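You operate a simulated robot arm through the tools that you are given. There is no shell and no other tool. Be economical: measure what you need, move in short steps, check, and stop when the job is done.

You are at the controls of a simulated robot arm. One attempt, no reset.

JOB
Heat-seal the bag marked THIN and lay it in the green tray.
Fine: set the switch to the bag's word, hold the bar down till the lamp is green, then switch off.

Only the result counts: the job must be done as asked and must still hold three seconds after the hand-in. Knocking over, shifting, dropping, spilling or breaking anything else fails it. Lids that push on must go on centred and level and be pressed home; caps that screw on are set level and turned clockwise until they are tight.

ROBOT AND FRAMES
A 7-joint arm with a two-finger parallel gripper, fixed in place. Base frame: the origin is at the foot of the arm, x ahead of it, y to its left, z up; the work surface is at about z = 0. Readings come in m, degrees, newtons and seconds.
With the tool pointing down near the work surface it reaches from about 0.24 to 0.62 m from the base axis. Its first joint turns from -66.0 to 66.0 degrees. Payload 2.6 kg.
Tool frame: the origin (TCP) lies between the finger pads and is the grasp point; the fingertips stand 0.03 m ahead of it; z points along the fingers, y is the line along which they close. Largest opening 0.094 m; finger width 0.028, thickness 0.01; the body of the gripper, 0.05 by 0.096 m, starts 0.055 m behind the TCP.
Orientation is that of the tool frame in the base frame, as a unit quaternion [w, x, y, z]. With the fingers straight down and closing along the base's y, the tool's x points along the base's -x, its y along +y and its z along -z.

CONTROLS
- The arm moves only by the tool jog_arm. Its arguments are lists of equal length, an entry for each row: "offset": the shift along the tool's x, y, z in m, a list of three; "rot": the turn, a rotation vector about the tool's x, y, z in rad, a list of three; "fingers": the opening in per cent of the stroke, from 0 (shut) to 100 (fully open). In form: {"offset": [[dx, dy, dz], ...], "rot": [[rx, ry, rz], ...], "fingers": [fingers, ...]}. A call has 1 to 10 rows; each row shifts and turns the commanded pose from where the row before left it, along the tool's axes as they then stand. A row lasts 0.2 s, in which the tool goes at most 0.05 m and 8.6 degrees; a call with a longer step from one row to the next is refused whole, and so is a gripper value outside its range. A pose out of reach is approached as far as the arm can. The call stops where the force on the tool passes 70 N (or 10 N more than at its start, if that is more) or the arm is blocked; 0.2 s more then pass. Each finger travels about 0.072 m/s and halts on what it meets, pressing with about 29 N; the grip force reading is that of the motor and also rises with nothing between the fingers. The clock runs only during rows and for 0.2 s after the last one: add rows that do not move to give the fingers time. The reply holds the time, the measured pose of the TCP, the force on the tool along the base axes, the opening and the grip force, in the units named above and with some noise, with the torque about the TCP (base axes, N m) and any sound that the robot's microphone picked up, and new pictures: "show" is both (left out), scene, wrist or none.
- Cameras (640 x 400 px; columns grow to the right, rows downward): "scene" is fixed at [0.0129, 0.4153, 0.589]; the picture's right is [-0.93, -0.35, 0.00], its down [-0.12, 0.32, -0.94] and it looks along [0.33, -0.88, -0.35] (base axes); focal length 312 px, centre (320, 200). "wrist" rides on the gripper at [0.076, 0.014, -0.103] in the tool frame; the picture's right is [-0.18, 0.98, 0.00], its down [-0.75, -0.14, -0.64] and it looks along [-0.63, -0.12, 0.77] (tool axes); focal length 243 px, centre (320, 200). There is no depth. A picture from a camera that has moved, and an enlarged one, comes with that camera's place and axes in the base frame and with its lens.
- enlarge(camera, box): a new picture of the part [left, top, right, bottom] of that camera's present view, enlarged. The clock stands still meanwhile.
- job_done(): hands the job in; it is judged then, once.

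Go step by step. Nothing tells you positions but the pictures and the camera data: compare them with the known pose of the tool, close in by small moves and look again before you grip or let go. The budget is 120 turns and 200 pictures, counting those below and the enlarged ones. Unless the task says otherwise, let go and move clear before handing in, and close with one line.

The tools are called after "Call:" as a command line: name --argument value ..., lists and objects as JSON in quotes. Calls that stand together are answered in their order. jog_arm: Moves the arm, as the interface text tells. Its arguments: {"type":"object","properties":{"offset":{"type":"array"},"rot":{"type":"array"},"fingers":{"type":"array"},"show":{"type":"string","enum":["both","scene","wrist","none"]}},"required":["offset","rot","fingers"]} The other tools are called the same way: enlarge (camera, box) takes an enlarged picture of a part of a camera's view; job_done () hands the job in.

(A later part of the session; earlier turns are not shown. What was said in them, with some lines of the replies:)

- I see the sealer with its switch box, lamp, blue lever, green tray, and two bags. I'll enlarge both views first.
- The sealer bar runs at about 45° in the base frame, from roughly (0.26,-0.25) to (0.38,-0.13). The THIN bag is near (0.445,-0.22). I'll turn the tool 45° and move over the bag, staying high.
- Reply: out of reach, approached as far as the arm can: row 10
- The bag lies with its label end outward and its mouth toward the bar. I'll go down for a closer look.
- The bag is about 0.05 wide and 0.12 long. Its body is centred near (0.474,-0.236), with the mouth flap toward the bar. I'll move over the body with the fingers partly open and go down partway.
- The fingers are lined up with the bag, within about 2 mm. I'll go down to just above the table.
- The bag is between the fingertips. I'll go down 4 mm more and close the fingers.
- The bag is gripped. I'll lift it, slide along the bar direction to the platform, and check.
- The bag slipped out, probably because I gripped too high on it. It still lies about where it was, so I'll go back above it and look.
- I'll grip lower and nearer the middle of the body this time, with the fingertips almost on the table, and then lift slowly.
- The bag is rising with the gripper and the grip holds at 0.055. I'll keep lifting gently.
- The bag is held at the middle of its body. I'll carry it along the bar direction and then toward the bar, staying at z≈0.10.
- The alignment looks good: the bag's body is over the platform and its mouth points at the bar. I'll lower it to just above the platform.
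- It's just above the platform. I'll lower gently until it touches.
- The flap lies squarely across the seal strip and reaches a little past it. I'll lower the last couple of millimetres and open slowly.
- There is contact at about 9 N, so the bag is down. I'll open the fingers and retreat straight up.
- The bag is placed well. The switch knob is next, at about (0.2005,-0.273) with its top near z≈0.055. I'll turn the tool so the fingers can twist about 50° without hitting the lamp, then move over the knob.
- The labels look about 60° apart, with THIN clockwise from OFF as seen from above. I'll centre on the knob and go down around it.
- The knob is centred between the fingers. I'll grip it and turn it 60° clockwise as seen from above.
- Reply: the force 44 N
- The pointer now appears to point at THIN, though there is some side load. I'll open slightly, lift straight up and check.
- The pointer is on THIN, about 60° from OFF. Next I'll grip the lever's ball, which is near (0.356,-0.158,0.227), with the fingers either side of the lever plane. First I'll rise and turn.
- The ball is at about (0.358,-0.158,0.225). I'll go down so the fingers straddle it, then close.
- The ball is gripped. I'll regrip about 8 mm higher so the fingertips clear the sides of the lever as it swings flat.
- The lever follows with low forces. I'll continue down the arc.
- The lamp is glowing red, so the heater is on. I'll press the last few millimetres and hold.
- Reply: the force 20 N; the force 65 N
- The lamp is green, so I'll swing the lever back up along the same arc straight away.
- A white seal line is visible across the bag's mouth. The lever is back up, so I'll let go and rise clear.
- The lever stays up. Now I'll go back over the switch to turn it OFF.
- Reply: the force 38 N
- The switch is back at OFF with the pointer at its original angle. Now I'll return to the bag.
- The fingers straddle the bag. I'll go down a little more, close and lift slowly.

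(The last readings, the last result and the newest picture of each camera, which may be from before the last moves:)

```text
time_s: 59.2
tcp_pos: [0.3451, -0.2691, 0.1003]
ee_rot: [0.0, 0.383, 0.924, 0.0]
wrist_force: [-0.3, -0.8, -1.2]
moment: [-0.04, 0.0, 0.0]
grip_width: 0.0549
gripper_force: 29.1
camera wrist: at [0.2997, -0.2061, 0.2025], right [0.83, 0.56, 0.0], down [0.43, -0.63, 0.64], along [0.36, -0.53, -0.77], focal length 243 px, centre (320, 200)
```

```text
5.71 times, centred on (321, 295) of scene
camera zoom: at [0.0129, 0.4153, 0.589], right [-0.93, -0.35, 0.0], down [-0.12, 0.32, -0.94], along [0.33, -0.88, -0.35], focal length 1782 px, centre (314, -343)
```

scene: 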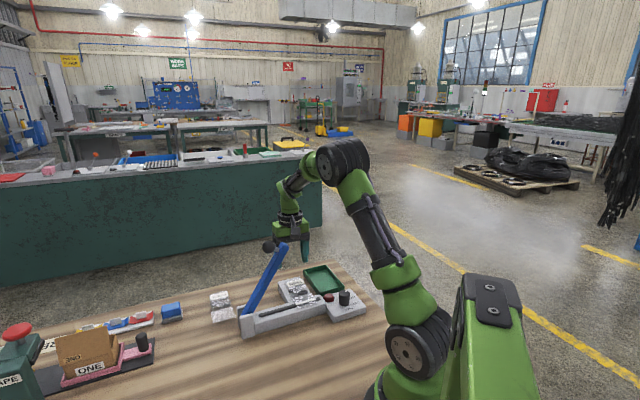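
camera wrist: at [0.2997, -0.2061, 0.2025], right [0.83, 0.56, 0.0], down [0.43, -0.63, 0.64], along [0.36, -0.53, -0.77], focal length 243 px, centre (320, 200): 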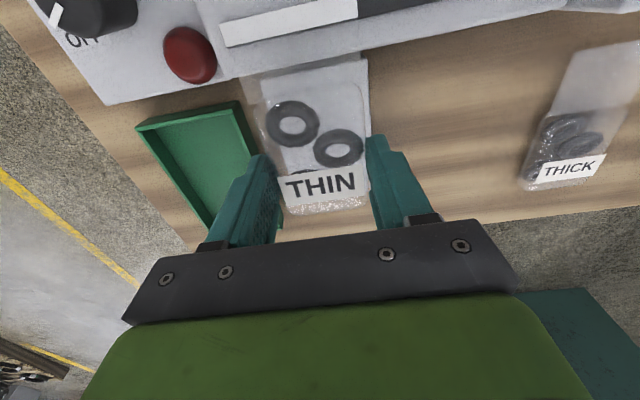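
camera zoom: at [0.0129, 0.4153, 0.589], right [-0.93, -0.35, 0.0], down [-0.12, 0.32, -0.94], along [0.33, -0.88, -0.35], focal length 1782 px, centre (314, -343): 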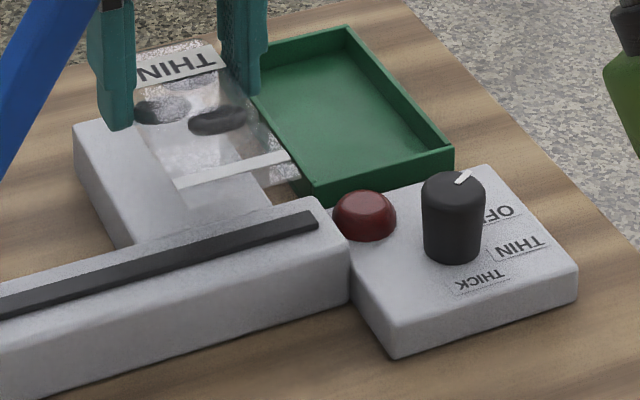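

The sealed bag is in hand. The tray centre is at about (0.297,-0.367). I'll move outward first and then sideways over it.

Call:
jog_arm --offset '[[-0.0182, 0, -0.005], [-0.0182, 0, 0], [-0.0183, 0, 0], [0, -0.0206, 0], [0, -0.0206, 0], [0, -0.0206, 0], [0, -0.0206, 0], [0, -0.0208, 0], [0, 0, 0]]' --rot '[[0, 0, 0], [0, 0, 0], [0, 0, 0], [0, 0, 0], [0, 0, 0], [0, 0, 0], [0, 0, 0], [0, 0, 0], [0, 0, 0]]' --fingers '[20, 20, 20, 20, 20, 20, 20, 20, 20]'

Call:
enlarge --camera "scene" --box '[265, 240, 377, 310]'

```text
time_s: 61.2
tcp_pos: [0.3084, -0.3825, 0.1051]
ee_rot: [0.0, 0.382, 0.924, 0.0]
wrist_force: [0.0, 0.0, 0.1]
moment: [-0.01, 0.01, 0.02]
grip_width: 0.0551
gripper_force: 28.9
camera wrist: at [0.2645, -0.3178, 0.2078], right [0.83, 0.56, 0.0], down [0.43, -0.63, 0.64], along [0.36, -0.53, -0.77], focal length 243 px, centre (320, 200)
```

scene: 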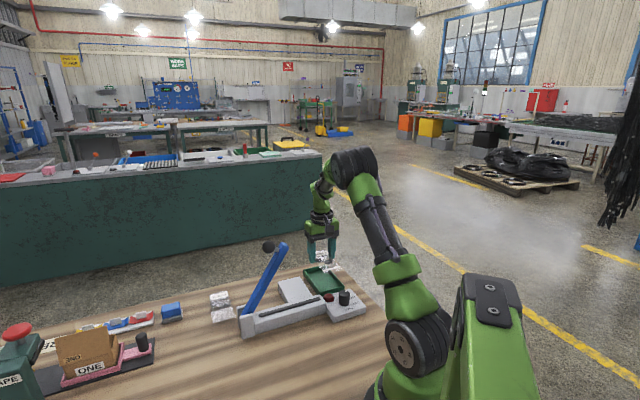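
wrist: 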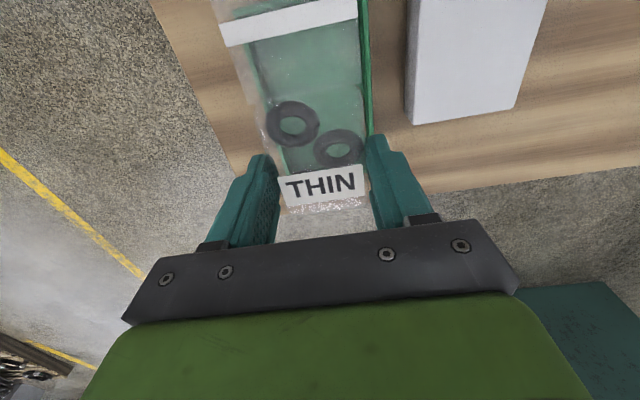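

```text
5.71 times, centred on (321, 275) of scene
camera zoom: at [0.0129, 0.4153, 0.589], right [-0.93, -0.35, 0.0], down [-0.12, 0.32, -0.94], along [0.33, -0.88, -0.35], focal length 1782 px, centre (314, -229)
```

zoom: 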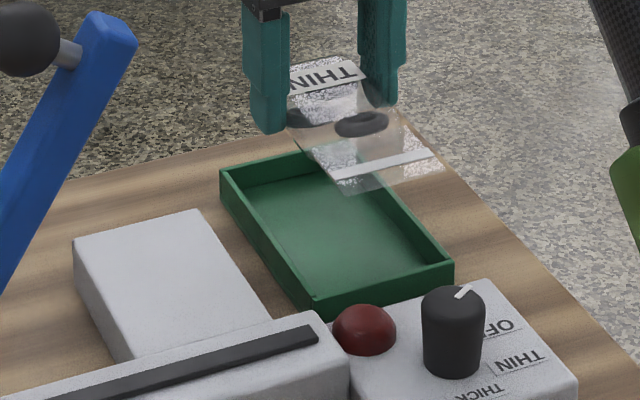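

The position over the tray agrees with both cameras. I'll lower until the fingertips are just above the rim.

Call:
jog_arm --offset '[[0, 0, 0.012], [0, 0, 0.012], [0, 0, 0.012], [0, 0, 0.01], [0, 0, 0]]' --rot '[[0, 0, 0], [0, 0, 0], [0, 0, 0], [0, 0, 0], [0, 0, 0]]' --fingers '[20, 20, 20, 20, 20]' --show "wrist"

Call:
enlarge --camera "scene" --box '[285, 250, 365, 300]'

```text
time_s: 62.4
tcp_pos: [0.3089, -0.3806, 0.0594]
ee_rot: [0.001, 0.383, 0.924, 0.0]
wrist_force: [-0.5, 0.1, -1.1]
moment: [0.01, -0.02, 0.04]
grip_width: 0.0549
gripper_force: 29.3
camera wrist: at [0.2648, -0.3173, 0.1619], right [0.83, 0.56, 0.0], down [0.43, -0.63, 0.64], along [0.36, -0.53, -0.77], focal length 243 px, centre (320, 200)
```

wrist: 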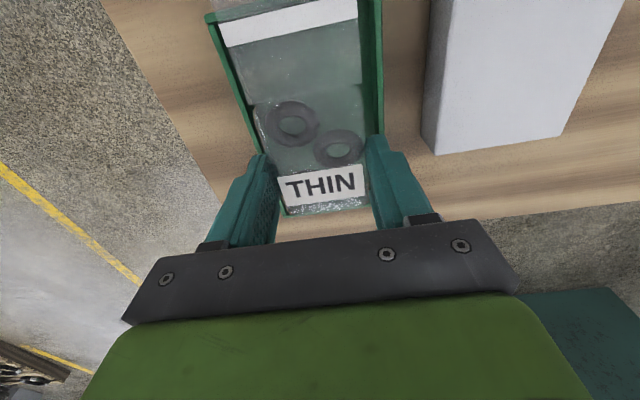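

```text
8.00 times, centred on (325, 275) of scene
camera zoom: at [0.0129, 0.4153, 0.589], right [-0.93, -0.35, 0.0], down [-0.12, 0.32, -0.94], along [0.33, -0.88, -0.35], focal length 2495 px, centre (280, -400)
```

zoom: 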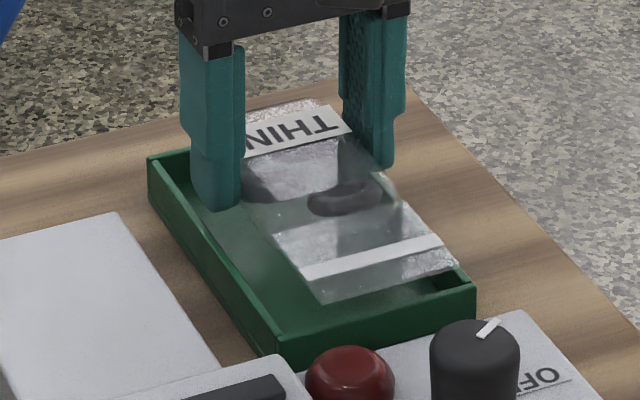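

The bag is centred within the tray walls. I'll go 5 mm lower and release gently.

Call:
jog_arm --offset '[[0, 0, 0.003], [0, 0, 0.003], [0, 0, 0]]' --rot '[[0, 0, 0], [0, 0, 0], [0, 0, 0]]' --fingers '[20, 20, 20]' --show "wrist"

Call:
enlarge --camera "scene" --box '[285, 250, 365, 300]'

```text
time_s: 63.2
tcp_pos: [0.3091, -0.3814, 0.054]
ee_rot: [0.001, 0.384, 0.923, -0.001]
wrist_force: [-0.5, 0.4, -1.2]
moment: [-0.01, 0.03, -0.03]
grip_width: 0.0551
gripper_force: 29.1
camera wrist: at [0.2647, -0.3175, 0.1559], right [0.83, 0.56, 0.0], down [0.43, -0.63, 0.64], along [0.36, -0.53, -0.77], focal length 243 px, centre (320, 200)
```

wrist: 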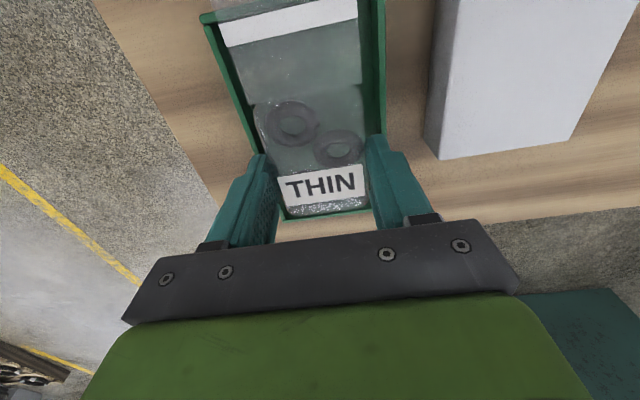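

```text
8.00 times, centred on (325, 275) of scene
camera zoom: at [0.0129, 0.4153, 0.589], right [-0.93, -0.35, 0.0], down [-0.12, 0.32, -0.94], along [0.33, -0.88, -0.35], focal length 2495 px, centre (280, -400)
```

zoom: 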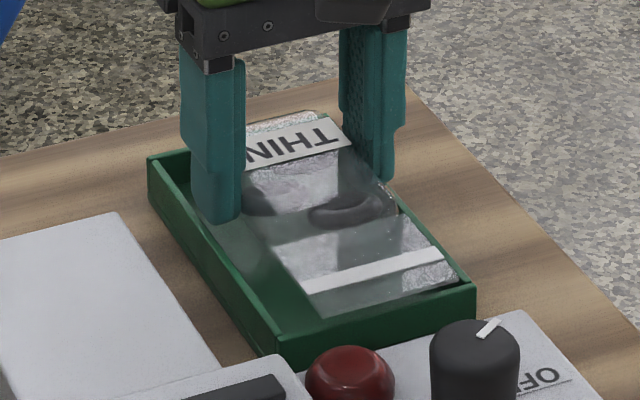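

I'll open only slightly at first so the fingers can't push the tray walls, then rise and open fully.

Call:
jog_arm --offset '[[0, 0, 0], [0, 0, 0], [0, 0, 0], [0, 0, 0], [0, 0, -0.01], [0, 0, -0.02], [0, 0, -0.04]]' --rot '[[0, 0, 0], [0, 0, 0], [0, 0, 0], [0, 0, 0], [0, 0, 0], [0, 0, 0], [0, 0, 0]]' --fingers '[61, 63, 63, 63, 63, 65, 80]' --show "wrist"

Call:
enlarge --camera "scene" --box '[285, 250, 365, 300]'

```text
time_s: 64.8
tcp_pos: [0.3093, -0.3807, 0.1238]
ee_rot: [0.0, 0.383, 0.924, 0.001]
wrist_force: [-0.3, 0.4, -1.2]
moment: [-0.01, -0.01, 0.0]
grip_width: 0.0753
gripper_force: 0.0
camera wrist: at [0.2653, -0.3172, 0.2264], right [0.83, 0.56, 0.0], down [0.43, -0.63, 0.64], along [0.36, -0.53, -0.77], focal length 243 px, centre (320, 200)
```

wrist: 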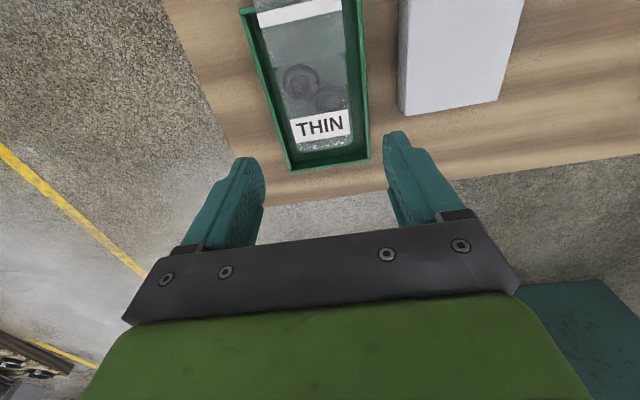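

```text
8.00 times, centred on (325, 275) of scene
camera zoom: at [0.0129, 0.4153, 0.589], right [-0.93, -0.35, 0.0], down [-0.12, 0.32, -0.94], along [0.33, -0.88, -0.35], focal length 2495 px, centre (280, -400)
```

zoom: 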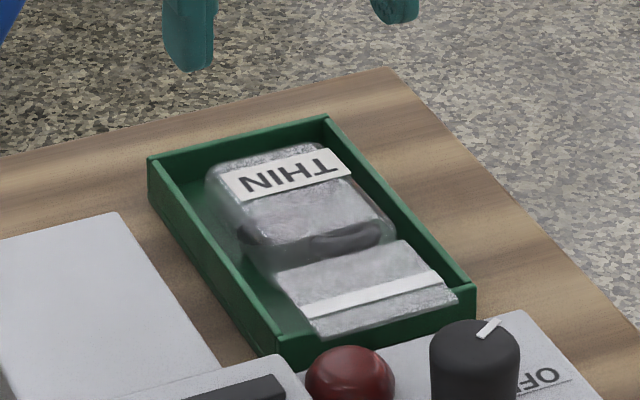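

Call:
jog_arm --offset '[[0.03, 0, -0.03], [0.03, 0, -0.03], [0, 0, 0]]' --rot '[[0, 0, 0], [0, 0, 0], [0, 0, 0]]' --fingers '[80, 80, 80]' --show "wrist"

Call:
enlarge --camera "wrist" --box '[220, 20, 400, 160]'

Call:
enlarge --camera "scene" --box '[310, 275, 350, 300]'

```text
time_s: 65.6
tcp_pos: [0.2678, -0.3372, 0.1843]
ee_rot: [0.0, 0.383, 0.924, 0.0]
wrist_force: [-0.3, -0.2, 0.6]
moment: [-0.01, 0.01, 0.03]
grip_width: 0.0752
gripper_force: 0.2
camera wrist: at [0.2232, -0.2745, 0.2862], right [0.83, 0.56, 0.0], down [0.43, -0.63, 0.64], along [0.36, -0.53, -0.77], focal length 243 px, centre (320, 200)
```

wrist: 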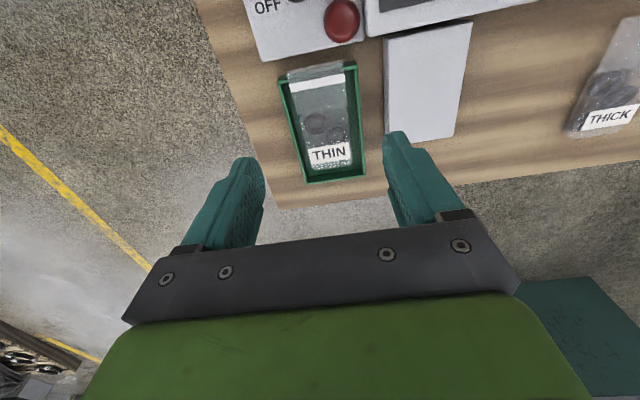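

```text
2.86 times, centred on (310, 90) of wrist
camera zoom: at [0.2232, -0.2745, 0.2862], right [0.83, 0.56, 0.0], down [0.43, -0.63, 0.64], along [0.36, -0.53, -0.77], focal length 693 px, centre (349, 514)
```

zoom: 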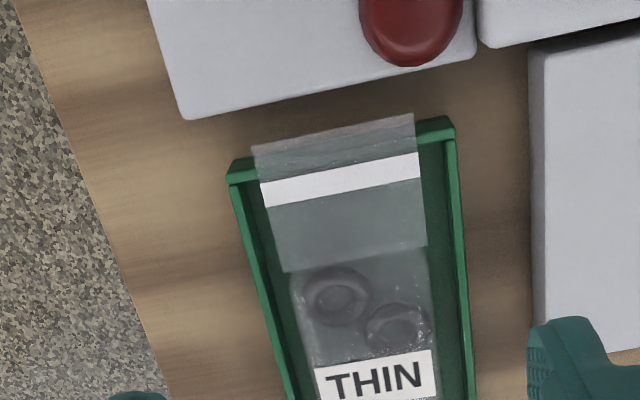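

```text
16.00 times, centred on (330, 288) of scene
camera zoom: at [0.0128, 0.4153, 0.589], right [-0.93, -0.35, 0.0], down [-0.12, 0.32, -0.94], along [0.33, -0.88, -0.35], focal length 4990 px, centre (160, -1200)
```

zoom: 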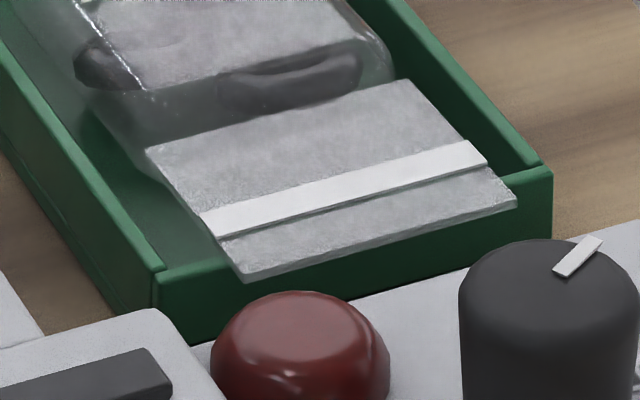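

The sealed THIN bag lies in the tray, the switch is at OFF, the lever is up and the gripper is clear, so I'm handing in.

Call:
job_done

```text
The job is handed in.
```

The THIN bag is heat-sealed on the THIN setting: I held the bar until the lamp turned green, then switched off. It is lying in the green tray, with the tip of its sealed mouth resting over the tray's end wall by about 6 mm.
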